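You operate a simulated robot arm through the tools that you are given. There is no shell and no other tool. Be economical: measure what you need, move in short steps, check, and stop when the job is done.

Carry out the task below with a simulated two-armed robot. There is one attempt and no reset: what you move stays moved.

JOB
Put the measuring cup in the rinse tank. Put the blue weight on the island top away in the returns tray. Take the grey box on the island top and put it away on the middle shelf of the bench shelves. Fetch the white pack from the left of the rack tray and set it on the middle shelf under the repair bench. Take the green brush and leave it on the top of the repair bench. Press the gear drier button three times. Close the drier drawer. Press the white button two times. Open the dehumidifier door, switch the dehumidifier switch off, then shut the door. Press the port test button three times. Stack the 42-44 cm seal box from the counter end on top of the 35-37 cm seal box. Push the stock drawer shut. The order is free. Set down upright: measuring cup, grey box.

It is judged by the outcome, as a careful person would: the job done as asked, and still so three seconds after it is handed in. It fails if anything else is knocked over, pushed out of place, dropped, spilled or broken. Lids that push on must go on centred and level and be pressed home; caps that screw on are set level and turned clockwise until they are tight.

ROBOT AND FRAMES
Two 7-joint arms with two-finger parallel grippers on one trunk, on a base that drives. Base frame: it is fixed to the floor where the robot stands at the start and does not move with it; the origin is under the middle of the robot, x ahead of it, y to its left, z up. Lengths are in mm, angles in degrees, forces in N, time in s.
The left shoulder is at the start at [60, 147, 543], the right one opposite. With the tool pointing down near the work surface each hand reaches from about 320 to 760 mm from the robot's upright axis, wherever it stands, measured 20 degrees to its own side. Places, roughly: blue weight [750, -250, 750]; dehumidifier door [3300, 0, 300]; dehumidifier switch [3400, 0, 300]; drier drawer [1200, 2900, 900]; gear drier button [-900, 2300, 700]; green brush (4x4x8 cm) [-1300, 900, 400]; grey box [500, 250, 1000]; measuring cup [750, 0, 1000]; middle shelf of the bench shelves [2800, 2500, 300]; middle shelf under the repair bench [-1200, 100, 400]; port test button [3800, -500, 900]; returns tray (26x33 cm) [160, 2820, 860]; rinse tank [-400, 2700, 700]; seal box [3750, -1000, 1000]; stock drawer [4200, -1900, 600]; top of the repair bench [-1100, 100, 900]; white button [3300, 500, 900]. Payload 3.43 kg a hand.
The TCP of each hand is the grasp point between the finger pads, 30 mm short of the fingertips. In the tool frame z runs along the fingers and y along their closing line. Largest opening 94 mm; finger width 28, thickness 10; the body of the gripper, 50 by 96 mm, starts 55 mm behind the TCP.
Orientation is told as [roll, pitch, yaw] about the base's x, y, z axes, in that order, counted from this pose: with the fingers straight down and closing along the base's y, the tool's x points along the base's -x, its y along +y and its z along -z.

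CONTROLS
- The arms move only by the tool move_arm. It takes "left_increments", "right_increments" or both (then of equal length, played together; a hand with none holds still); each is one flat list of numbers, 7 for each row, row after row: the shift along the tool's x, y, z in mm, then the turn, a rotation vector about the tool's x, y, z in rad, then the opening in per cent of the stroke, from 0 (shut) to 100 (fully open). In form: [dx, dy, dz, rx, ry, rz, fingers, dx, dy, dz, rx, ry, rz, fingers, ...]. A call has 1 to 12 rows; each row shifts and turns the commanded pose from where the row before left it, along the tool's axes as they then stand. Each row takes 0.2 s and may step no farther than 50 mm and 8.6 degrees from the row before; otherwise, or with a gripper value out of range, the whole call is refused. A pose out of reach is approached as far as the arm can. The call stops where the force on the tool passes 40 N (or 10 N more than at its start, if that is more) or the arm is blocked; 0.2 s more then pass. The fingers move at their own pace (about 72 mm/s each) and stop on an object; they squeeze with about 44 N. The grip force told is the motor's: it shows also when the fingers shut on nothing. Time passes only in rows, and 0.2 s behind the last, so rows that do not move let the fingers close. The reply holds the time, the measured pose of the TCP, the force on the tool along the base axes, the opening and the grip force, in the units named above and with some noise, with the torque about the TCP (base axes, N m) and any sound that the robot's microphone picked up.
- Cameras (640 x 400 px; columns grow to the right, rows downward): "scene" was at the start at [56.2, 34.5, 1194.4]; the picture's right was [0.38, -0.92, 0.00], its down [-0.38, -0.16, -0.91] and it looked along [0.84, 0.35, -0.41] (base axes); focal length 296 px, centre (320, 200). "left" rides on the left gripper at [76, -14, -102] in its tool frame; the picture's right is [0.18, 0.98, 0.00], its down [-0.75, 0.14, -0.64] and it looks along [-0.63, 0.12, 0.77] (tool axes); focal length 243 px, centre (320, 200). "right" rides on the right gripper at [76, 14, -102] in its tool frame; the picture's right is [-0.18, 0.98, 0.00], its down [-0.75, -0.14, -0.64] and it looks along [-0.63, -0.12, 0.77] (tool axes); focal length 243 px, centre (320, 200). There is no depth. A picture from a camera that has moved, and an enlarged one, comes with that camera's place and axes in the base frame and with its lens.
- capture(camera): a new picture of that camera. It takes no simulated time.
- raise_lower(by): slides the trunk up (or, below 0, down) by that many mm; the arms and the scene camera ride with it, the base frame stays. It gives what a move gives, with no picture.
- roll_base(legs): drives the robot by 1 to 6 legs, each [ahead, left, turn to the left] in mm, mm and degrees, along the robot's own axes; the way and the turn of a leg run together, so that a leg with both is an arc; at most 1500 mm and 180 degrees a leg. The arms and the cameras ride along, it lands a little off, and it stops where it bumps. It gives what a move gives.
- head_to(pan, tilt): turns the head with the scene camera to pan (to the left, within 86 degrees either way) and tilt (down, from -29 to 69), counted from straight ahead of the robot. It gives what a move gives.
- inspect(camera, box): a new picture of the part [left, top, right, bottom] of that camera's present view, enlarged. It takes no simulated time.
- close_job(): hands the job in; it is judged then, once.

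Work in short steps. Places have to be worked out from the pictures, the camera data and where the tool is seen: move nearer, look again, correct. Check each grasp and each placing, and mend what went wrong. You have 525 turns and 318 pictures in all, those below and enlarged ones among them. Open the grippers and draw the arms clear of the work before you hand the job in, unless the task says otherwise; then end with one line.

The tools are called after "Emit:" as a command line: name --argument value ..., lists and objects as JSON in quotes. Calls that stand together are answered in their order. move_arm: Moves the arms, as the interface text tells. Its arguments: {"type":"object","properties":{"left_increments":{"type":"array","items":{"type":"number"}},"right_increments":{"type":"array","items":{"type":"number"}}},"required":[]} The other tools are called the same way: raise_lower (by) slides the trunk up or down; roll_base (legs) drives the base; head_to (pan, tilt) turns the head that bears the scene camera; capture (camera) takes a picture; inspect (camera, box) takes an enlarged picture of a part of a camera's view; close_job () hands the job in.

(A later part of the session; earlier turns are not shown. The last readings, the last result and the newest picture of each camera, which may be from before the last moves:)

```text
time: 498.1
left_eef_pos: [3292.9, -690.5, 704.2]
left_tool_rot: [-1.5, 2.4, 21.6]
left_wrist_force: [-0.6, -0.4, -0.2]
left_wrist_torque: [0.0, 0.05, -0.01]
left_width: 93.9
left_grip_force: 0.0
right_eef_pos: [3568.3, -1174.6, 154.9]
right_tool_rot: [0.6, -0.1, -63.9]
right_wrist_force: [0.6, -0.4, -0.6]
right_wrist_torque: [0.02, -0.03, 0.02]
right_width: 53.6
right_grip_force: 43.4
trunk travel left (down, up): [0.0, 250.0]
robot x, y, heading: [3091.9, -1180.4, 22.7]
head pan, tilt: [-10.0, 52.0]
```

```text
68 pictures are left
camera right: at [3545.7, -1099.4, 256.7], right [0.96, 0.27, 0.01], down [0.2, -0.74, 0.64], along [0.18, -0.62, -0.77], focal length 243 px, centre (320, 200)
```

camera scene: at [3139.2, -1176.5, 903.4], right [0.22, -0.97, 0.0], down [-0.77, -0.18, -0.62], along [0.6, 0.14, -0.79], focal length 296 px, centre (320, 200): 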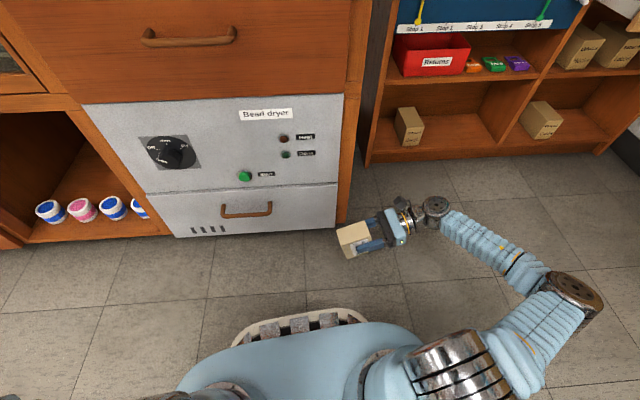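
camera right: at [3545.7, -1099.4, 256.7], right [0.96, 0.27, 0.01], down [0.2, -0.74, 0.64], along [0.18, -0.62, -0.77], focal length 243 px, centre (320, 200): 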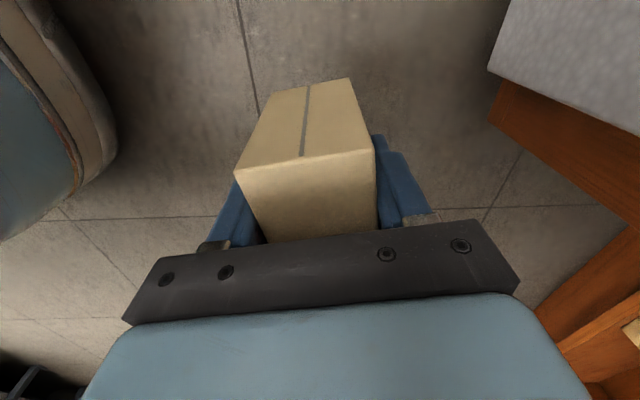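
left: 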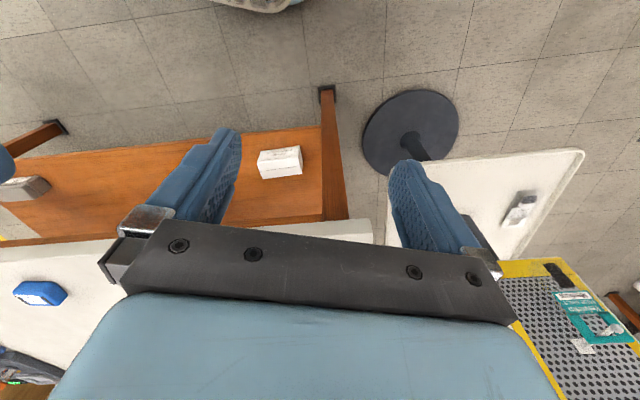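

Rotate the hand 90° (pointing left) so the box becomes upright, then raise.

Emit:
move_arm --right_increments '[0, 0, 0, 0, 0.131, 0, 0, 0, 0, 0, 0, 0.131, 0, 0, 0, 0, 0, 0, 0.131, 0, 0, 0, 0, 0, 0, 0.131, 0, 0, 0, 0, 0, 0, 0.131, 0, 0, 0, 0, 0, 0, 0.131, 0, 0, 0, 0, 0, 0, 0.131, 0, 0, 0, 0, 0, 0, 0.131, 0, 0, 0, 0, 0, 0, 0.131, 0, 0, 0, 0, 0, 0, 0.131, 0, 0, 0, 0, 0, 0, 0.131, 0, 0, 0, 0, 0, 0, 0.131, 0, 0]'

Emit:
raise_lower --by 250

Emit:
move_arm --right_increments '[48, 0, 0, 0, 0, 0, 0, 48, 0, 0, 0, 0, 0, 0, 48, 0, 0, 0, 0, 0, 0, 48, 0, 0, 0, 0, 0, 0, 48, 0, 0, 0, 0, 0, 0, 48, 0, 0, 0, 0, 0, 0, 48, 0, 0, 0, 0, 0, 0, 48, 0, 0, 0, 0, 0, 0, 48, 0, 0, 0, 0, 0, 0, 48, 0, 0, 0, 0, 0, 0, 48, 0, 0, 0, 0, 0, 0, 48, 0, 0, 0, 0, 0, 0]'

Emit:
head_to --pan -5 --tilt 25

Emit:
capture --camera "scene"

```text
time: 500.7
left_eef_pos: [3293.7, -690.5, 703.9]
left_tool_rot: [-1.4, 2.3, 21.7]
left_wrist_force: [-0.2, 0.0, 0.2]
left_wrist_torque: [-0.01, 0.02, 0.01]
left_width: 94.1
left_grip_force: 0.0
right_eef_pos: [3565.6, -1172.7, 154.5]
right_tool_rot: [102.3, 89.3, 38.3]
right_wrist_force: [-0.5, -0.7, -0.8]
right_wrist_torque: [-0.04, -0.01, -0.02]
right_width: 53.5
right_grip_force: 44.1
trunk travel left (down, up): [0.0, 250.0]
robot x, y, heading: [3094.0, -1179.3, 22.9]
head pan, tilt: [-10.0, 52.0]
```

```text
time: 503.2
left_eef_pos: [3292.5, -691.0, 955.6]
left_tool_rot: [-1.5, 2.4, 21.6]
left_wrist_force: [-1.2, 0.5, -0.2]
left_wrist_torque: [0.01, 0.03, 0.02]
left_width: 93.9
left_grip_force: 0.0
right_eef_pos: [3565.8, -1173.2, 404.0]
right_tool_rot: [90.0, 89.4, 25.9]
right_wrist_force: [0.3, -0.9, -1.6]
right_wrist_torque: [-0.03, -0.02, 0.0]
right_width: 53.7
right_grip_force: 44.5
trunk travel left (down, up): [-250.0, 0.0]
robot x, y, heading: [3094.7, -1183.8, 23.1]
head pan, tilt: [-10.0, 52.0]
```

```text
time: 505.8
left_eef_pos: [3293.4, -690.8, 954.0]
left_tool_rot: [-1.5, 2.4, 21.6]
left_wrist_force: [0.5, -0.2, 0.5]
left_wrist_torque: [0.0, 0.01, 0.0]
left_width: 93.9
left_grip_force: 0.1
right_eef_pos: [3556.1, -1174.9, 980.3]
right_tool_rot: [89.7, 89.4, 25.7]
right_wrist_force: [1.0, 0.7, -1.7]
right_wrist_torque: [0.02, 0.01, 0.01]
right_width: 53.6
right_grip_force: 43.5
trunk travel left (down, up): [-250.0, 0.0]
robot x, y, heading: [3091.8, -1179.9, 22.8]
head pan, tilt: [-10.0, 52.0]
```

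```text
time: 506.8
left_eef_pos: [3293.7, -690.4, 954.2]
left_tool_rot: [-1.4, 2.3, 21.6]
left_wrist_force: [0.3, 0.0, 0.4]
left_wrist_torque: [-0.02, 0.02, -0.02]
left_width: 93.9
left_grip_force: 0.1
right_eef_pos: [3558.8, -1175.2, 978.9]
right_tool_rot: [89.6, 89.4, 25.4]
right_wrist_force: [0.3, -0.3, -1.2]
right_wrist_torque: [0.0, -0.01, 0.01]
right_width: 53.8
right_grip_force: 44.0
trunk travel left (down, up): [-250.0, 0.0]
robot x, y, heading: [3091.7, -1178.2, 22.7]
head pan, tilt: [-5.0, 25.0]
```

```text
67 pictures are left
camera scene: at [3153.8, -1165.1, 1193.4], right [0.31, -0.95, 0.0], down [-0.4, -0.13, -0.91], along [0.86, 0.28, -0.42], focal length 296 px, centre (320, 200)
```

scene: 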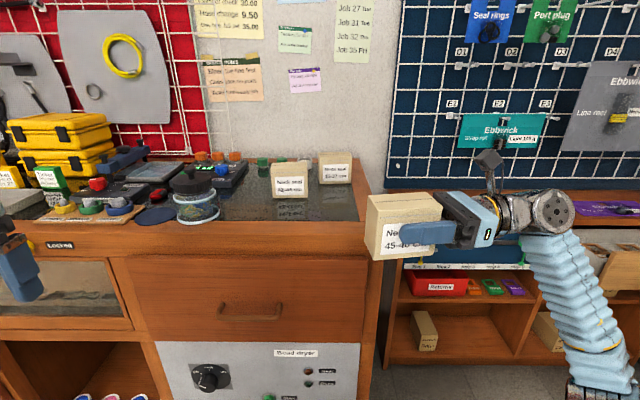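

Box is upright with label to the front. Move in: base 130 ahead, 42 left; then arm forward 112 and lower.

Emit:
roll_base --legs '[[130, 42, 0]]'

Emit:
move_arm --right_increments '[0, 40, 0, -0.055, 0, 0, 0, 0, 40, 0, 0, 0, 0, 0, 0, 30, 0, 0, 0, 0, 0, -20, 0, 0, 0, 0, 0, 0, -20, 0, 0, 0, 0, 0, 0, 0, 0, 0, 0, 0, 0, 0]'

Emit:
inspect --camera "scene" --box '[240, 120, 480, 290]'

```text
time: 508.1
left_eef_pos: [3397.9, -601.9, 955.3]
left_tool_rot: [-1.5, 2.3, 21.5]
left_wrist_force: [-1.0, 0.4, 0.7]
left_wrist_torque: [0.02, -0.02, 0.0]
left_width: 94.0
left_grip_force: 0.1
right_eef_pos: [3661.1, -1087.2, 979.1]
right_tool_rot: [89.6, 89.3, 25.6]
right_wrist_force: [-0.3, -0.1, -1.5]
right_wrist_torque: [-0.04, -0.02, 0.0]
right_width: 53.8
right_grip_force: 44.0
trunk travel left (down, up): [-250.0, 0.0]
robot x, y, heading: [3195.3, -1088.2, 22.8]
head pan, tilt: [-5.0, 25.0]
```

```text
time: 509.5
left_eef_pos: [3398.4, -600.9, 954.0]
left_tool_rot: [-1.5, 2.4, 21.5]
left_wrist_force: [0.8, 0.1, -0.4]
left_wrist_torque: [0.0, -0.01, 0.0]
left_width: 93.9
left_grip_force: 0.0
right_eef_pos: [3762.1, -1039.7, 939.1]
right_tool_rot: [92.6, 89.5, 25.2]
right_wrist_force: [-0.2, -0.4, -0.8]
right_wrist_torque: [-0.03, 0.0, 0.02]
right_width: 53.6
right_grip_force: 43.9
trunk travel left (down, up): [-250.0, 0.0]
robot x, y, heading: [3197.1, -1087.9, 22.9]
head pan, tilt: [-5.0, 25.0]
```

```text
2.35 times, centred on (360, 205) of scene
camera zoom: at [3257.6, -1075.4, 1193.5], right [0.3, -0.95, 0.0], down [-0.4, -0.13, -0.91], along [0.86, 0.28, -0.42], focal length 696 px, centre (226, 188)
```

zoom: 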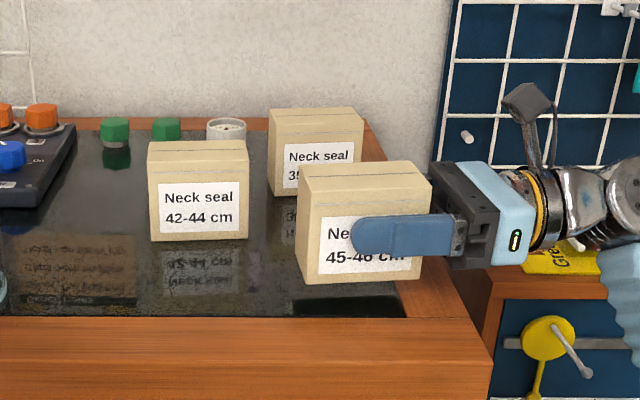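

The original box corner sat by the glass's front-right corner. Adjust 9 mm left, 5 mm nearer, and lower to contact.

Emit:
move_arm --right_increments '[0, -5, 9, 0, 0, 0, 0, -15, 0, 0, 0, 0, 0, 0, -6, 0, 0, 0, 0, 0, 0, 0, 0, 0, 0, 0, 0, 0]'

Emit:
move_arm --right_increments '[-4, 0, 0, 0, 0, 0, 0, 0, 0, 0, 0, 0, 0, 0, -3, 0, 0, 0, 0, 0, 0, 0, 0, 0, 0, 0, 0, 0]'

Emit:
inspect --camera "scene" --box '[240, 120, 480, 290]'

```text
time: 510.5
left_eef_pos: [3398.2, -601.3, 955.1]
left_tool_rot: [-1.4, 2.4, 21.5]
left_wrist_force: [0.1, -0.7, 0.5]
left_wrist_torque: [0.06, -0.03, 0.03]
left_width: 93.8
left_grip_force: 0.0
right_eef_pos: [3753.4, -1036.6, 919.3]
right_tool_rot: [92.1, 89.4, 24.9]
right_wrist_force: [0.3, -0.3, -1.6]
right_wrist_torque: [-0.01, -0.03, 0.03]
right_width: 54.0
right_grip_force: 44.5
trunk travel left (down, up): [-250.0, 0.0]
robot x, y, heading: [3192.0, -1093.5, 22.6]
head pan, tilt: [-5.0, 25.0]
```

```text
time: 511.4
left_eef_pos: [3396.3, -601.5, 955.8]
left_tool_rot: [-1.6, 2.3, 21.5]
left_wrist_force: [-0.2, 0.5, -0.7]
left_wrist_torque: [0.02, 0.01, 0.02]
left_width: 94.2
left_grip_force: 0.0
right_eef_pos: [3753.7, -1035.4, 916.6]
right_tool_rot: [120.3, 89.0, 52.7]
right_wrist_force: [3.0, 0.8, 14.7]
right_wrist_torque: [-1.16, -0.32, 0.29]
right_width: 53.7
right_grip_force: 44.6
trunk travel left (down, up): [-250.0, 0.0]
robot x, y, heading: [3197.4, -1088.5, 22.8]
head pan, tilt: [-5.0, 25.0]
stopped in row 4 (right hand): the force on the tool passed its limit at 43 N (the readings are from after the stop); the commanded pose is now the measured one
```

```text
2.35 times, centred on (360, 205) of scene
camera zoom: at [3256.8, -1075.3, 1193.4], right [0.3, -0.95, 0.0], down [-0.4, -0.13, -0.91], along [0.86, 0.28, -0.42], focal length 696 px, centre (226, 188)
```

zoom: 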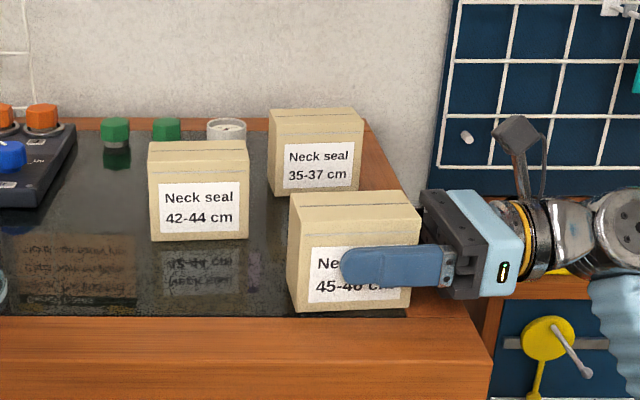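

In place. Release and withdraw to the right.

Emit:
move_arm --right_increments '[1, 0, 0, 0, 0, 0, 0, 0, 0, 0, 0, 0, 0, 70, 0, 0, 0, 0, 0, 0, 80, 0, 0, 0, 0, 0, 0, 80, 0, 0, -20, 0, 0, 0, 80, 0, 0, -40, 0, 0, 0, 80, 0, 0, -40, 0, 0, 0, 80, 0, 0, 0, 0, 0, 0, 80]'

Emit:
inspect --camera "scene" --box '[240, 120, 480, 290]'

```text
time: 513.2
left_eef_pos: [3397.3, -600.6, 955.2]
left_tool_rot: [-1.5, 2.3, 21.6]
left_wrist_force: [0.0, -0.3, -1.1]
left_wrist_torque: [0.01, 0.02, -0.02]
left_width: 93.9
left_grip_force: 0.0
right_eef_pos: [3794.6, -1125.2, 912.8]
right_tool_rot: [118.0, 89.1, 50.6]
right_wrist_force: [-0.5, 0.0, -0.4]
right_wrist_torque: [0.03, -0.02, 0.01]
right_width: 75.4
right_grip_force: 0.0
trunk travel left (down, up): [-250.0, 0.0]
robot x, y, heading: [3196.0, -1089.4, 22.6]
head pan, tilt: [-5.0, 25.0]
```

```text
2.35 times, centred on (360, 205) of scene
camera zoom: at [3257.6, -1075.5, 1193.5], right [0.3, -0.95, 0.0], down [-0.4, -0.13, -0.91], along [0.86, 0.28, -0.42], focal length 696 px, centre (226, 188)
```

zoom: 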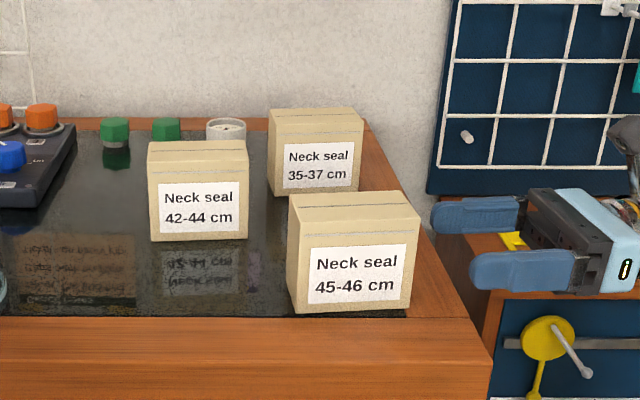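

Restored exactly. Now the stacking: back off and re-orient the hand to a 45° forward pose (gripping the 85 mm width).

Emit:
roll_base --legs '[[-250, 0, 0]]'

Emit:
move_arm --right_increments '[10, 0, 0, 0, -0.143, 0, 100, 0, 0, 0, 0, -0.143, 0, 100, 0, 0, 0, 0, -0.143, 0, 100, 0, 0, 0, 0, -0.143, 0, 100, 0, 0, 0, 0, -0.143, 0, 100, 0, 0, 0, 0, -0.143, 0, 100, 0, 0, 0, 0, -0.143, 0, 100, 0, 0, 0, 0, -0.143, 0, 100, 0, 0, 0, 0, -0.143, 0, 100, 0, 0, 0, 0, -0.143, 0, 100, 0, 0, 0, 0, -0.143, 0, 100]'

Emit:
move_arm --right_increments '[0, 0, 0, 0, 0, -0.143, 100, 0, 0, 0, 0, 0, -0.143, 100, 0, 0, 0, 0, 0, -0.143, 100, 0, 0, 0, 0, 0, -0.143, 100, 0, 0, 0, 0, 0, -0.143, 100, 0, 0, 0, 0, 0, -0.143, 100, 0, 0, 0, 0, 0, -0.143, 100, 0, 0, 0, 0, 0, -0.143, 100, 0, 0, 0, 0, 0, -0.143, 100, 0, 0, 0, 0, 0, -0.143, 100, 0, 0, 0, 0, 0, -0.143, 100]'

Emit:
move_arm --right_increments '[0, 20, 0, 0, -0.131, 0, 100, 0, 20, 0, 0, -0.131, 0, 100, 0, 20, 0, 0, -0.131, 0, 100, -20, 20, -20, 0, -0.131, 0, 100, -20, 20, -20, 0, -0.131, 0, 100, -20, 20, -20, 0, -0.131, 0, 100, 0, 0, 0, 0, 0, 0, 100]'

Emit:
capture --camera "right"

```text
time: 515.0
left_eef_pos: [3168.8, -697.0, 953.7]
left_tool_rot: [-1.5, 2.4, 21.4]
left_wrist_force: [0.4, -0.3, -0.5]
left_wrist_torque: [0.01, 0.02, -0.01]
left_width: 94.2
left_grip_force: 0.0
right_eef_pos: [3563.9, -1222.1, 912.5]
right_tool_rot: [118.1, 89.3, 50.8]
right_wrist_force: [0.3, 0.2, -0.6]
right_wrist_torque: [0.0, -0.02, 0.03]
right_width: 75.3
right_grip_force: 0.1
trunk travel left (down, up): [-250.0, 0.0]
robot x, y, heading: [2965.1, -1186.9, 22.8]
head pan, tilt: [-5.0, 25.0]
```

```text
time: 517.4
left_eef_pos: [3168.3, -697.4, 954.6]
left_tool_rot: [-1.6, 2.2, 21.4]
left_wrist_force: [-0.1, 0.5, 0.1]
left_wrist_torque: [-0.04, 0.0, 0.03]
left_width: 93.9
left_grip_force: 0.1
right_eef_pos: [3564.2, -1223.6, 924.4]
right_tool_rot: [0.9, 0.2, -67.4]
right_wrist_force: [0.3, -0.2, -0.8]
right_wrist_torque: [0.01, -0.01, -0.01]
right_width: 93.9
right_grip_force: 0.1
trunk travel left (down, up): [-250.0, 0.0]
robot x, y, heading: [2968.0, -1186.2, 22.4]
head pan, tilt: [-5.0, 25.0]
```

```text
time: 519.8
left_eef_pos: [3167.4, -697.0, 954.5]
left_tool_rot: [-1.5, 2.3, 21.4]
left_wrist_force: [0.1, -0.5, 0.1]
left_wrist_torque: [0.01, 0.03, 0.05]
left_width: 93.8
left_grip_force: 0.1
right_eef_pos: [3564.7, -1221.1, 922.6]
right_tool_rot: [0.4, -0.7, 22.7]
right_wrist_force: [0.5, 0.8, -0.7]
right_wrist_torque: [-0.01, 0.0, 0.0]
right_width: 93.9
right_grip_force: 0.0
trunk travel left (down, up): [-250.0, 0.0]
robot x, y, heading: [2963.2, -1189.7, 22.6]
head pan, tilt: [-5.0, 25.0]
```

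```text
time: 521.4
left_eef_pos: [3167.5, -696.5, 954.4]
left_tool_rot: [-1.6, 2.3, 21.4]
left_wrist_force: [0.1, -0.2, -0.3]
left_wrist_torque: [0.0, -0.01, -0.03]
left_width: 94.1
left_grip_force: 0.1
right_eef_pos: [3536.1, -1102.7, 1005.0]
right_tool_rot: [0.4, -45.9, 22.3]
right_wrist_force: [0.2, -0.3, 0.4]
right_wrist_torque: [0.02, -0.01, 0.0]
right_width: 94.0
right_grip_force: 0.1
trunk travel left (down, up): [-250.0, 0.0]
robot x, y, heading: [2966.5, -1186.2, 22.4]
head pan, tilt: [-5.0, 25.0]
```

```text
63 pictures are left
camera right: at [3413.5, -1137.9, 1020.8], right [-0.26, 0.96, 0.14], down [0.11, -0.11, 0.99], along [0.96, 0.27, -0.08], focal length 243 px, centre (320, 200)
```

right: 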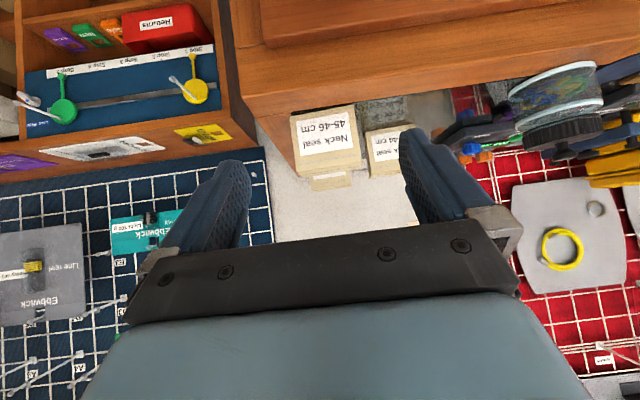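

Drive in so box 42-44 is ~620 ahead of the robot.

Emit:
roll_base --legs '[[288, 99, 0]]'

Emit:
capture --camera "right"

```text
time: 523.5
left_eef_pos: [3403.3, -494.3, 954.8]
left_tool_rot: [-1.5, 2.3, 21.1]
left_wrist_force: [-0.5, -0.3, -0.3]
left_wrist_torque: [0.0, -0.01, -0.02]
left_width: 93.9
left_grip_force: 0.1
right_eef_pos: [3770.1, -902.0, 1002.9]
right_tool_rot: [0.4, -45.8, 22.0]
right_wrist_force: [-0.4, 0.0, 0.5]
right_wrist_torque: [0.02, -0.01, 0.02]
right_width: 93.9
right_grip_force: 0.1
trunk travel left (down, up): [-250.0, 0.0]
robot x, y, heading: [3201.2, -986.8, 22.5]
head pan, tilt: [-5.0, 25.0]
```

```text
62 pictures are left
camera right: at [3647.2, -936.6, 1020.6], right [-0.25, 0.96, 0.14], down [0.12, -0.11, 0.99], along [0.96, 0.27, -0.08], focal length 243 px, centre (320, 200)
```

right: 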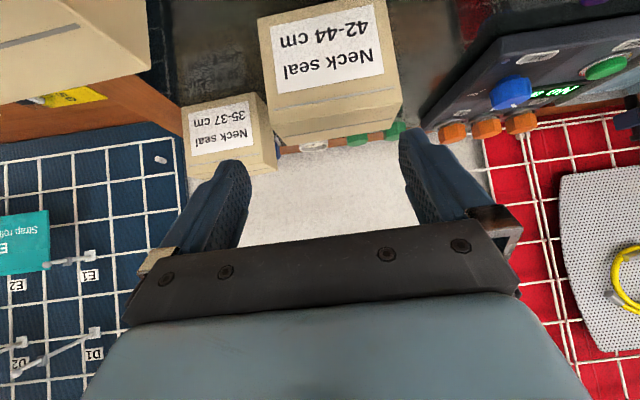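

Zoom on box 42-44.

Emit:
inspect --camera "right" --box '[170, 0, 430, 180]'

```text
2.22 times, centred on (300, 90) of right
camera zoom: at [3647.2, -936.6, 1020.6], right [-0.25, 0.96, 0.14], down [0.12, -0.11, 0.99], along [0.96, 0.27, -0.08], focal length 539 px, centre (364, 444)
```

zoom: 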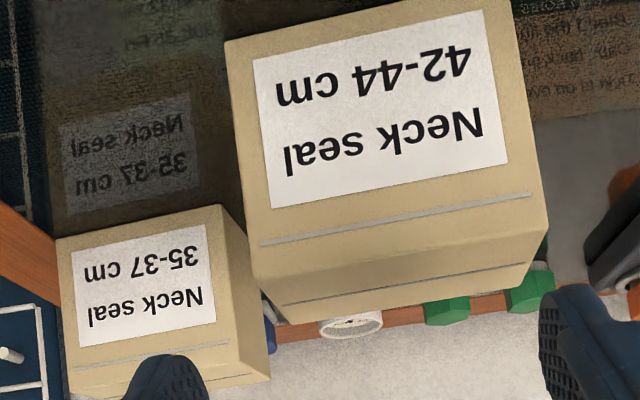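

Box 42-44 centre ≈(3814,-869), top ≈956. Position for a straight 45° approach and verify centring.

Emit:
move_arm --right_increments '[24, 14, -24, 0, 0, 0, 100, 0, 0, 20, 0, 0, 0, 100, 0, 0, 20, 0, 0, 0, 100, 0, 0, 0, 0, 0, 0, 100]'

Emit:
capture --camera "right"

```text
time: 524.5
left_eef_pos: [3404.3, -494.6, 954.8]
left_tool_rot: [-1.4, 2.3, 21.2]
left_wrist_force: [0.4, -0.5, 0.6]
left_wrist_torque: [-0.03, 0.01, -0.02]
left_width: 94.2
left_grip_force: 0.1
right_eef_pos: [3759.8, -892.9, 976.5]
right_tool_rot: [0.5, -45.9, 22.1]
right_wrist_force: [-0.1, -0.3, 0.3]
right_wrist_torque: [0.01, 0.01, -0.02]
right_width: 94.0
right_grip_force: 0.1
trunk travel left (down, up): [-250.0, 0.0]
robot x, y, heading: [3203.9, -983.9, 22.4]
head pan, tilt: [-5.0, 25.0]
```

```text
60 pictures are left
camera right: at [3637.8, -926.7, 992.6], right [-0.25, 0.96, 0.14], down [0.12, -0.11, 0.99], along [0.96, 0.27, -0.08], focal length 243 px, centre (320, 200)
```

right: 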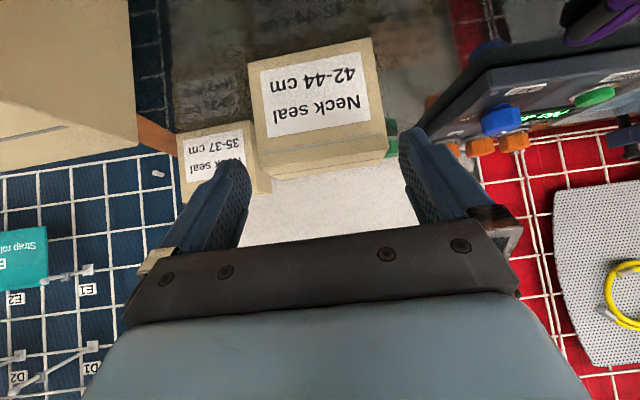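

Emit:
move_arm --right_increments '[0, 1, 20, 0, 0, 0, 100, 0, 1, 20, 0, 0, 0, 100, 0, 0, 0, 0, 0, 0, 100]'

Emit:
capture --camera "right"

```text
time: 525.3
left_eef_pos: [3403.2, -493.6, 954.7]
left_tool_rot: [-1.5, 2.3, 21.1]
left_wrist_force: [0.0, 0.7, 0.0]
left_wrist_torque: [-0.03, 0.01, 0.0]
left_width: 93.8
left_grip_force: 0.0
right_eef_pos: [3787.2, -876.3, 948.5]
right_tool_rot: [0.4, -45.8, 21.9]
right_wrist_force: [-0.3, -1.4, 4.6]
right_wrist_torque: [-0.13, -0.08, 0.01]
right_width: 94.2
right_grip_force: 0.1
trunk travel left (down, up): [-250.0, 0.0]
robot x, y, heading: [3196.3, -984.1, 22.4]
head pan, tilt: [-5.0, 25.0]
```

```text
59 pictures are left
camera right: at [3664.4, -912.6, 963.8], right [-0.25, 0.96, 0.14], down [0.11, -0.11, 0.99], along [0.96, 0.27, -0.08], focal length 243 px, centre (320, 200)
```

right: 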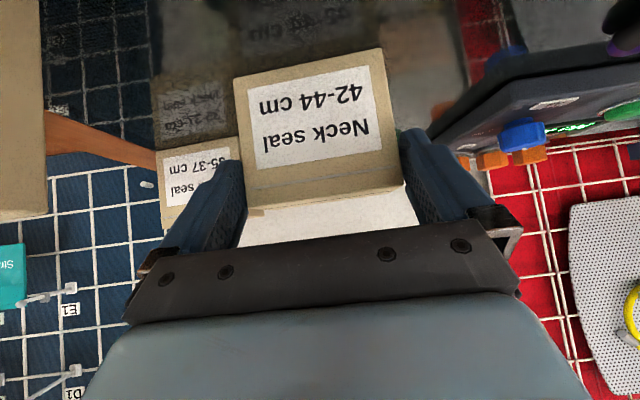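

Slight touch on one side; back 12 mm, shift 3 mm right, and advance.

Emit:
move_arm --right_increments '[0, 0, -12, 0, 0, 0, 100, 0, -3, 0, 0, 0, 0, 100, 0, 0, 15, 0, 0, 0, 100, 0, 0, 12, 0, 0, 0, 100, 0, 0, 0, 0, 0, 0, 100]'

Emit:
capture --camera "right"

```text
time: 526.5
left_eef_pos: [3403.9, -494.7, 955.3]
left_tool_rot: [-1.5, 2.3, 21.1]
left_wrist_force: [-0.3, 0.1, 0.7]
left_wrist_torque: [0.0, 0.03, 0.02]
left_width: 93.8
left_grip_force: 0.0
right_eef_pos: [3796.1, -876.7, 934.8]
right_tool_rot: [0.4, -45.8, 22.0]
right_wrist_force: [-0.1, 0.1, 0.3]
right_wrist_torque: [-0.02, 0.03, -0.02]
right_width: 93.9
right_grip_force: 0.0
trunk travel left (down, up): [-250.0, 0.0]
robot x, y, heading: [3197.6, -986.8, 22.2]
head pan, tilt: [-5.0, 25.0]
```

```text
58 pictures are left
camera right: at [3673.2, -911.4, 952.0], right [-0.25, 0.96, 0.14], down [0.12, -0.11, 0.99], along [0.96, 0.27, -0.08], focal length 243 px, centre (320, 200)
```

right: 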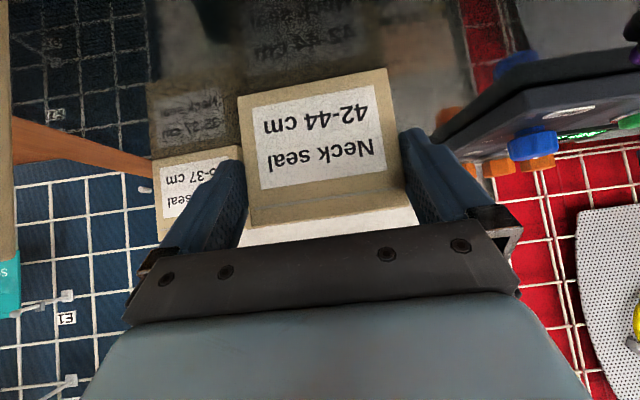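

Fits without contact. Advance 15 and close.

Emit:
move_arm --right_increments '[0, 0, 14, 0, 0, 0, 100, 0, 0, 0, 0, 0, 0, 0, 0, 0, 0, 0, 0, 0, 0, 0, 0, 0, 0, 0, 0, 0, 0, 0, 0, 0, 0, 0, 0]'

Emit:
move_arm --right_increments '[-20, 0, -20, 0, 0, 0, 0, -20, 0, -20, 0, 0, 0, 0, -20, 0, -20, 0, 0, 0, 0, -15, 0, -15, 0, 0, 0, 0, 0, 0, 0, 0, 0, 0, 0]'

Emit:
capture --camera "scene"

```text
time: 527.7
left_eef_pos: [3404.4, -493.9, 954.8]
left_tool_rot: [-1.7, 2.3, 21.1]
left_wrist_force: [-0.4, 0.6, -0.7]
left_wrist_torque: [-0.03, 0.0, 0.01]
left_width: 94.1
left_grip_force: 0.0
right_eef_pos: [3804.3, -872.2, 928.6]
right_tool_rot: [0.4, -45.8, 21.9]
right_wrist_force: [1.1, 0.8, 2.9]
right_wrist_torque: [-0.04, -0.08, 0.04]
right_width: 91.2
right_grip_force: 44.1
trunk travel left (down, up): [-250.0, 0.0]
robot x, y, heading: [3201.8, -986.7, 22.2]
head pan, tilt: [-5.0, 25.0]
```

```text
time: 528.9
left_eef_pos: [3404.6, -494.9, 954.9]
left_tool_rot: [-1.6, 2.4, 21.1]
left_wrist_force: [0.2, -1.1, -1.0]
left_wrist_torque: [0.0, 0.01, -0.03]
left_width: 93.8
left_grip_force: 0.1
right_eef_pos: [3801.8, -873.7, 1034.9]
right_tool_rot: [0.4, -45.8, 21.9]
right_wrist_force: [0.4, 0.0, -1.0]
right_wrist_torque: [-0.04, 0.04, -0.03]
right_width: 91.4
right_grip_force: 43.9
trunk travel left (down, up): [-250.0, 0.0]
robot x, y, heading: [3202.6, -980.6, 22.5]
head pan, tilt: [-5.0, 25.0]
```

```text
57 pictures are left
camera scene: at [3260.9, -967.8, 1193.5], right [0.3, -0.95, 0.0], down [-0.4, -0.13, -0.91], along [0.87, 0.27, -0.42], focal length 296 px, centre (320, 200)
```

scene: 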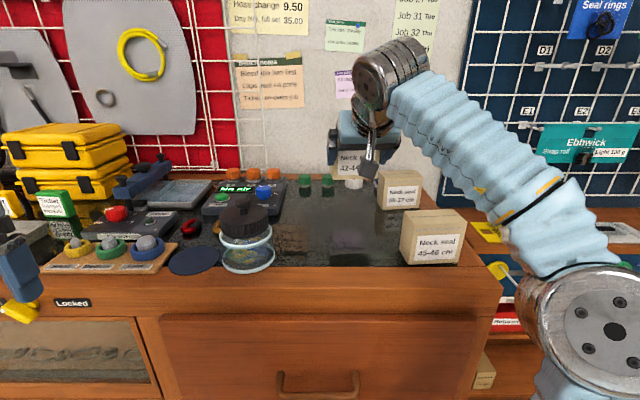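

Gripped (91 mm) and lifted. Move the base 70 ahead and 115 right to bring it over 35-37, then check.

Emit:
roll_base --legs '[[70, -115, 0]]'

Emit:
capture --camera "right"

Emit:
capture --camera "scene"

```text
time: 530.2
left_eef_pos: [3509.4, -569.8, 954.3]
left_tool_rot: [-1.6, 2.3, 21.3]
left_wrist_force: [-0.3, 0.0, 0.1]
left_wrist_torque: [-0.02, -0.02, -0.02]
left_width: 93.9
left_grip_force: 0.1
right_eef_pos: [3910.3, -947.5, 1034.7]
right_tool_rot: [0.4, -45.8, 22.2]
right_wrist_force: [0.0, 0.4, -1.5]
right_wrist_torque: [-0.02, 0.01, -0.02]
right_width: 91.5
right_grip_force: 44.0
trunk travel left (down, up): [-250.0, 0.0]
robot x, y, heading: [3306.4, -1060.0, 22.8]
head pan, tilt: [-5.0, 25.0]
```

```text
56 pictures are left
camera right: at [3787.7, -983.6, 1051.4], right [-0.26, 0.96, 0.14], down [0.12, -0.11, 0.99], along [0.96, 0.27, -0.08], focal length 243 px, centre (320, 200)
```

right: 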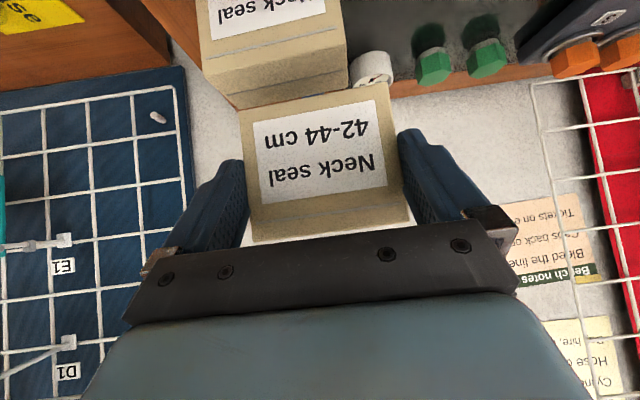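

```text
55 pictures are left
camera scene: at [3368.7, -1044.4, 1193.5], right [0.3, -0.95, 0.0], down [-0.4, -0.13, -0.91], along [0.86, 0.27, -0.42], focal length 296 px, centre (320, 200)
```

scene: 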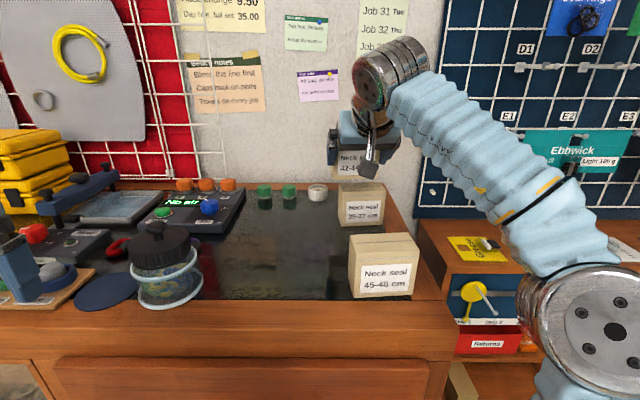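

35-37 centre ≈(3955,-952), top ≈950. Move 27 ahead and 19 right, verify, then lower.

Emit:
move_arm --right_increments '[-10, -10, 10, 0, 0, 0, 0, -9, -9, 9, 0, 0, 0, 0, 0, 0, 0, 0, 0, 0, 0]'

Emit:
capture --camera "right"

Emit:
inspect --camera "scene" --box '[290, 120, 430, 240]'

```text
time: 531.0
left_eef_pos: [3509.9, -570.2, 955.5]
left_tool_rot: [-1.5, 2.4, 21.4]
left_wrist_force: [-0.8, 0.0, -0.3]
left_wrist_torque: [-0.01, -0.01, 0.0]
left_width: 94.0
left_grip_force: 0.0
right_eef_pos: [3941.8, -956.1, 1035.3]
right_tool_rot: [0.4, -45.8, 22.3]
right_wrist_force: [-0.6, 0.4, -1.5]
right_wrist_torque: [-0.02, 0.07, -0.03]
right_width: 91.6
right_grip_force: 44.5
trunk travel left (down, up): [-250.0, 0.0]
robot x, y, heading: [3307.1, -1061.9, 22.4]
head pan, tilt: [-5.0, 25.0]
```

```text
54 pictures are left
camera right: at [3819.6, -991.5, 1051.7], right [-0.26, 0.96, 0.14], down [0.12, -0.11, 0.99], along [0.96, 0.27, -0.08], focal length 243 px, centre (320, 200)
```

right: 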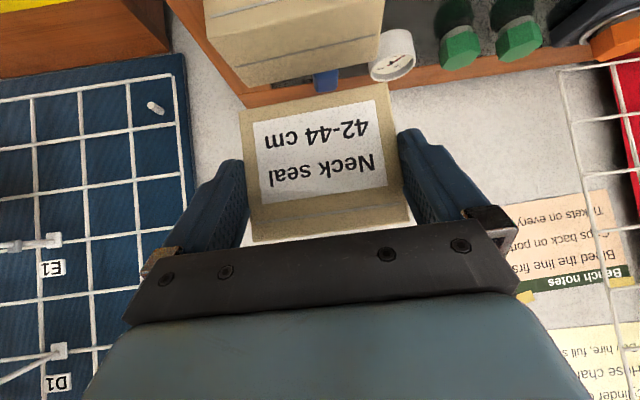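

```text
3.33 times, centred on (360, 180) of scene
camera zoom: at [3368.9, -1044.5, 1193.5], right [0.3, -0.95, 0.0], down [-0.4, -0.13, -0.91], along [0.86, 0.27, -0.42], focal length 986 px, centre (187, 267)
```

zoom: 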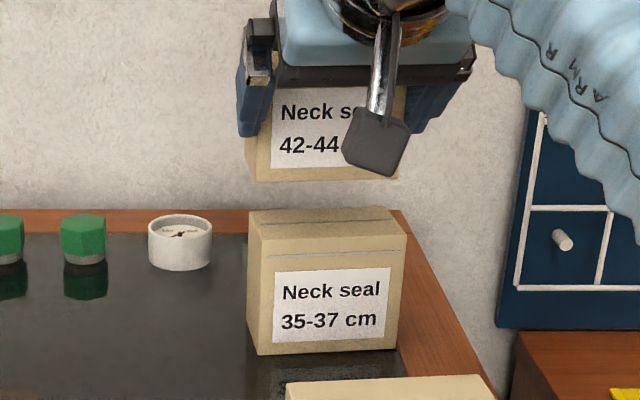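

Nearly aligned: adjust 7 mm forward, 4 mm right, and lower slowly.

Emit:
move_arm --right_increments '[-5, -4, 5, 0, 0, 0, 0, 7, 0, 7, 0, 0, 0, 0, 5, 0, 5, 0, 0, 0, 0, 0, 0, 0, 0, 0, 0, 0]'

Emit:
inspect --camera "scene" --box '[290, 120, 430, 240]'

```text
time: 532.0
left_eef_pos: [3510.5, -570.4, 954.8]
left_tool_rot: [-1.5, 2.3, 21.3]
left_wrist_force: [0.8, -0.9, -0.7]
left_wrist_torque: [-0.01, -0.01, -0.03]
left_width: 93.8
left_grip_force: 0.0
right_eef_pos: [3950.3, -955.8, 1018.9]
right_tool_rot: [0.4, -45.9, 22.2]
right_wrist_force: [0.1, -0.6, -1.1]
right_wrist_torque: [-0.03, 0.06, 0.02]
right_width: 91.6
right_grip_force: 43.9
trunk travel left (down, up): [-250.0, 0.0]
robot x, y, heading: [3310.8, -1059.0, 22.4]
head pan, tilt: [-5.0, 25.0]
```

```text
3.33 times, centred on (360, 180) of scene
camera zoom: at [3368.8, -1044.6, 1193.5], right [0.3, -0.95, 0.0], down [-0.4, -0.13, -0.91], along [0.86, 0.27, -0.42], focal length 986 px, centre (187, 267)
```

zoom: 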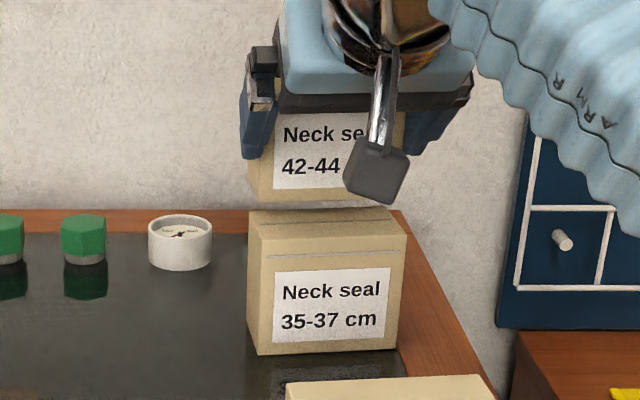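

Emit:
inspect --camera "right" --box '[160, 0, 460, 220]'

```text
1.82 times, centred on (310, 110) of right
camera zoom: at [3827.6, -991.9, 1035.1], right [-0.26, 0.96, 0.14], down [0.12, -0.11, 0.99], along [0.96, 0.27, -0.08], focal length 441 px, centre (338, 364)
```

zoom: 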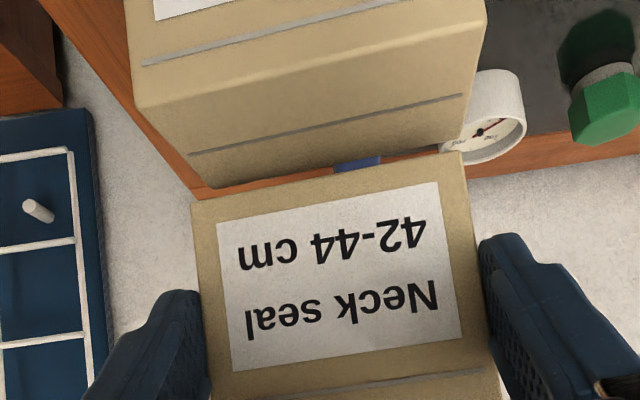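

Both views show the held box ~33 mm too deep. Move back 33 mm, then lower.

Emit:
move_arm --right_increments '[12, 0, -12, 0, 0, 0, 0, 11.5, 0, -11.5, 0, 0, 0, 0, 0, 0, 0, 0, 0, 0, 0]'

Emit:
inspect --camera "right" --box '[160, 0, 460, 220]'

Emit:
inspect --camera "scene" --box '[290, 120, 430, 240]'

```text
time: 532.8
left_eef_pos: [3509.7, -571.1, 954.5]
left_tool_rot: [-1.5, 2.3, 21.4]
left_wrist_force: [-0.5, 0.3, -0.1]
left_wrist_torque: [0.0, 0.0, -0.03]
left_width: 93.9
left_grip_force: 0.0
right_eef_pos: [3920.4, -971.2, 1017.8]
right_tool_rot: [0.5, -45.8, 22.2]
right_wrist_force: [0.2, -0.4, -0.8]
right_wrist_torque: [0.02, 0.02, -0.02]
right_width: 91.5
right_grip_force: 44.1
trunk travel left (down, up): [-250.0, 0.0]
robot x, y, heading: [3303.7, -1062.3, 22.5]
head pan, tilt: [-5.0, 25.0]
```

```text
1.82 times, centred on (310, 110) of right
camera zoom: at [3796.9, -1005.3, 1034.0], right [-0.26, 0.96, 0.14], down [0.12, -0.11, 0.99], along [0.96, 0.27, -0.08], focal length 441 px, centre (338, 364)
```

zoom: 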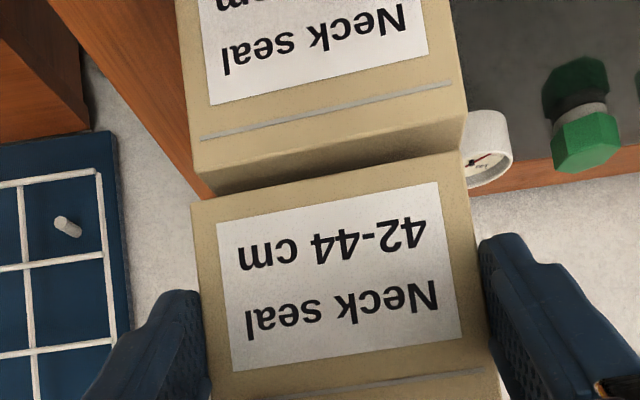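

```text
3.33 times, centred on (360, 180) of scene
camera zoom: at [3368.7, -1044.6, 1193.5], right [0.3, -0.95, 0.0], down [-0.4, -0.13, -0.91], along [0.86, 0.27, -0.42], focal length 986 px, centre (187, 267)
```

zoom: 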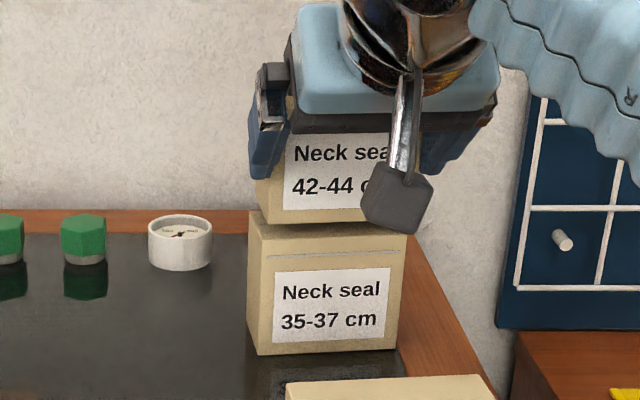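

Aligned. Lower to contact.

Emit:
move_arm --right_increments '[3.5, 0, 3.5, 0, 0, 0, 0, 2.8, 0, 2.8, 0, 0, 0, 0, 0, 0, 0, 0, 0, 0, 0]'

Emit:
move_arm --right_increments '[2.1, 0, 2.1, 0, 0, 0, 0, 0, 0, 0, 0, 0, 0, 0, 2.1, 0, 2.1, 0, 0, 0, 0, 0, 0, 0, 0, 0, 0, 0]'

```text
time: 533.6
left_eef_pos: [3510.3, -569.9, 954.9]
left_tool_rot: [-1.6, 2.4, 21.3]
left_wrist_force: [0.5, 0.0, -0.1]
left_wrist_torque: [0.0, -0.03, -0.01]
left_width: 94.0
left_grip_force: 0.0
right_eef_pos: [3920.0, -970.4, 1008.6]
right_tool_rot: [0.4, -45.8, 22.2]
right_wrist_force: [0.1, 0.4, 4.0]
right_wrist_torque: [-0.18, -0.2, 0.03]
right_width: 91.3
right_grip_force: 43.9
trunk travel left (down, up): [-250.0, 0.0]
robot x, y, heading: [3307.3, -1058.0, 22.8]
head pan, tilt: [-5.0, 25.0]
```

```text
time: 534.6
left_eef_pos: [3508.8, -569.8, 954.6]
left_tool_rot: [-1.6, 2.4, 21.4]
left_wrist_force: [0.5, -0.1, 0.9]
left_wrist_torque: [-0.01, 0.0, -0.01]
left_width: 94.2
left_grip_force: 0.0
right_eef_pos: [3918.8, -969.3, 1008.5]
right_tool_rot: [0.4, -46.5, 22.2]
right_wrist_force: [-1.1, 0.1, 12.2]
right_wrist_torque: [-0.19, -0.17, 0.02]
right_width: 91.3
right_grip_force: 44.4
trunk travel left (down, up): [-250.0, 0.0]
robot x, y, heading: [3307.8, -1057.9, 22.3]
head pan, tilt: [-5.0, 25.0]
stopped in row 4 (right hand): the force on the tool passed its limit at 41 N (the readings are from after the stop); the commanded pose is now the measured one
```

Contact. Ease up, open, and back out slowly along the tool axis.

Emit:
move_arm --right_increments '[-1, 0, -1, 0, 0, 0, 0, 0, 0, 0, 0, 0, 0, 100, 0, 0, 0, 0, 0, 0, 100, 0, 0, 0, 0, 0, 0, 100, 0, 0, -8, 0, 0, 0, 100, 0, 0, -10, 0, 0, 0, 100, 0, 0, -15, 0, 0, 0, 100, 0, 0, -20, 0, 0, 0, 100, 0, 0, -25, 0, 0, 0, 100, 0, 0, 0, 0, 0, 0, 100]'

Emit:
inspect --camera "scene" --box '[290, 120, 430, 240]'

```text
time: 536.8
left_eef_pos: [3510.3, -570.3, 954.4]
left_tool_rot: [-1.6, 2.3, 21.4]
left_wrist_force: [-0.3, 0.4, -0.3]
left_wrist_torque: [-0.01, -0.03, 0.0]
left_width: 94.1
left_grip_force: 0.1
right_eef_pos: [3866.4, -991.2, 1062.6]
right_tool_rot: [0.5, -46.3, 22.2]
right_wrist_force: [0.2, 0.5, 0.4]
right_wrist_torque: [0.0, 0.01, 0.01]
right_width: 93.8
right_grip_force: 0.1
trunk travel left (down, up): [-250.0, 0.0]
robot x, y, heading: [3310.1, -1058.0, 22.4]
head pan, tilt: [-5.0, 25.0]
```

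```text
3.33 times, centred on (360, 180) of scene
camera zoom: at [3368.6, -1044.6, 1193.5], right [0.3, -0.95, 0.0], down [-0.4, -0.13, -0.91], along [0.86, 0.27, -0.42], focal length 986 px, centre (187, 267)
```

zoom: 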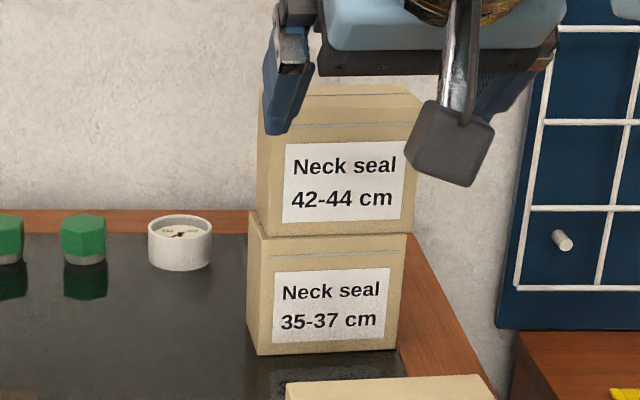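

Stack done. Back off and go right to the stock drawer.

Emit:
roll_base --legs '[[-350, 0, 0], [0, -650, 0]]'

Emit:
head_to --pan 0 --tilt 30

Emit:
capture --camera "scene"

```text
time: 542.3
left_eef_pos: [3440.6, -1301.3, 953.7]
left_tool_rot: [-1.6, 2.3, 22.5]
left_wrist_force: [0.2, 0.0, -0.1]
left_wrist_torque: [-0.02, 0.01, -0.02]
left_width: 94.1
left_grip_force: 0.1
right_eef_pos: [3806.3, -1714.0, 1061.9]
right_tool_rot: [0.5, -46.3, 23.3]
right_wrist_force: [-0.5, -0.1, 0.2]
right_wrist_torque: [0.01, -0.02, -0.02]
right_width: 94.2
right_grip_force: 0.0
trunk travel left (down, up): [-250.0, 0.0]
robot x, y, heading: [3247.8, -1795.3, 23.8]
head pan, tilt: [-5.0, 25.0]
```

```text
time: 543.0
left_eef_pos: [3441.6, -1301.5, 954.4]
left_tool_rot: [-1.6, 2.2, 22.5]
left_wrist_force: [0.3, 1.1, 0.2]
left_wrist_torque: [-0.03, 0.0, 0.0]
left_width: 94.0
left_grip_force: 0.0
right_eef_pos: [3805.6, -1714.7, 1063.5]
right_tool_rot: [0.5, -46.4, 23.2]
right_wrist_force: [0.2, -0.8, 0.5]
right_wrist_torque: [-0.04, 0.03, 0.0]
right_width: 94.0
right_grip_force: 0.1
trunk travel left (down, up): [-250.0, 0.0]
robot x, y, heading: [3245.6, -1795.6, 23.5]
head pan, tilt: [0.0, 30.0]
```

```text
47 pictures are left
camera scene: at [3304.7, -1770.9, 1185.6], right [0.4, -0.92, 0.0], down [-0.46, -0.2, -0.87], along [0.79, 0.35, -0.5], focal length 296 px, centre (320, 200)
```

scene: 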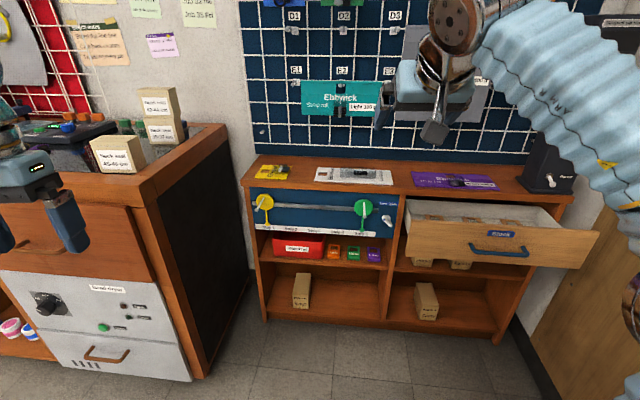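

Drawer handle ≈(4084,-1969,663). Lower the hand to that height, make it horizontal and closed, then shift the base right.

Emit:
move_arm --right_increments '[28.3, 0, 28.3, 0, 0, 0, 0, 28.3, 0, 28.3, 0, 0, 0, 0, 28.3, 0, 28.3, 0, 0, 0, 0, 28.3, 0, 28.3, 0, 0, 0, 0, 28.3, 0, 28.3, 0, 0, 0, 0, 28.3, 0, 28.3, 0, 0, 0, 0, 28.3, 0, 28.3, 0, 0, 0, 0, 28.3, 0, 28.3, 0, 0, 0, 0, 28.3, 0, 28.3, 0, 0, 0, 0, 28.3, 0, 28.3, 0, 0, 0, 0]'

Emit:
move_arm --right_increments '[0, 0, 0, 0, -0.127, 0, 0, 0, 0, 0, 0, -0.127, 0, 0, 0, 0, 0, 0, -0.127, 0, 0, 0, 0, 0, 0, -0.127, 0, 0, 0, 0, 0, 0, -0.127, 0, 0, 0, 0, 0, 0, -0.127, 0, 0, 0, 0, 0, 0, 0, 0, 0]'

Emit:
roll_base --legs '[[0, -355, 0]]'

Emit:
capture --camera "scene"

```text
time: 545.2
left_eef_pos: [3440.5, -1301.3, 954.5]
left_tool_rot: [-1.6, 2.3, 22.5]
left_wrist_force: [0.3, 0.1, 0.5]
left_wrist_torque: [0.02, -0.03, -0.03]
left_width: 94.0
left_grip_force: 0.0
right_eef_pos: [3813.5, -1711.3, 660.7]
right_tool_rot: [0.4, -46.4, 23.3]
right_wrist_force: [-0.2, 0.5, 0.9]
right_wrist_torque: [0.02, 0.02, -0.02]
right_width: 0.0
right_grip_force: 32.7
trunk travel left (down, up): [-250.0, 0.0]
robot x, y, heading: [3248.6, -1793.6, 23.7]
head pan, tilt: [0.0, 30.0]
```

```text
time: 546.8
left_eef_pos: [3441.2, -1302.0, 956.0]
left_tool_rot: [-1.5, 2.3, 22.4]
left_wrist_force: [0.4, -0.1, -0.5]
left_wrist_torque: [-0.02, 0.06, 0.02]
left_width: 94.2
left_grip_force: 0.1
right_eef_pos: [3811.9, -1708.7, 664.1]
right_tool_rot: [102.0, -89.6, -78.2]
right_wrist_force: [0.5, -0.5, -0.8]
right_wrist_torque: [-0.01, -0.02, -0.01]
right_width: 0.0
right_grip_force: 33.3
trunk travel left (down, up): [-250.0, 0.0]
robot x, y, heading: [3245.4, -1795.8, 23.8]
head pan, tilt: [0.0, 30.0]
```

```text
time: 549.1
left_eef_pos: [3579.2, -1624.0, 955.8]
left_tool_rot: [-1.7, 2.3, 23.4]
left_wrist_force: [0.5, 0.0, -0.4]
left_wrist_torque: [0.01, -0.02, 0.03]
left_width: 94.2
left_grip_force: 0.2
right_eef_pos: [3958.3, -2026.7, 662.2]
right_tool_rot: [90.2, -89.5, -65.6]
right_wrist_force: [0.4, 0.5, 0.0]
right_wrist_torque: [0.03, -0.03, -0.03]
right_width: 0.0
right_grip_force: 33.2
trunk travel left (down, up): [-250.0, 0.0]
robot x, y, heading: [3396.0, -2121.0, 24.7]
head pan, tilt: [0.0, 30.0]
```

```text
46 pictures are left
camera scene: at [3451.1, -2097.2, 1185.5], right [0.42, -0.91, 0.0], down [-0.45, -0.21, -0.87], along [0.79, 0.36, -0.5], focal length 296 px, centre (320, 200)
```

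scene: 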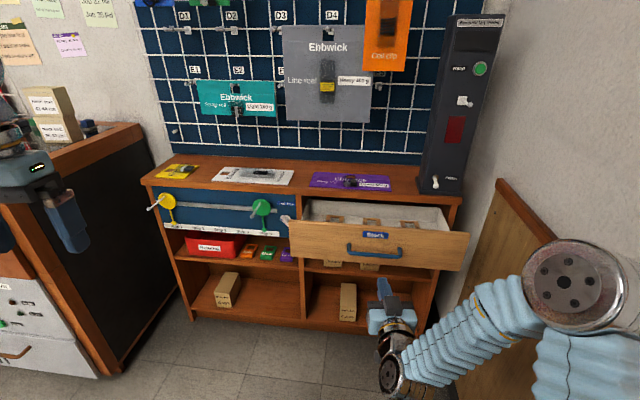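

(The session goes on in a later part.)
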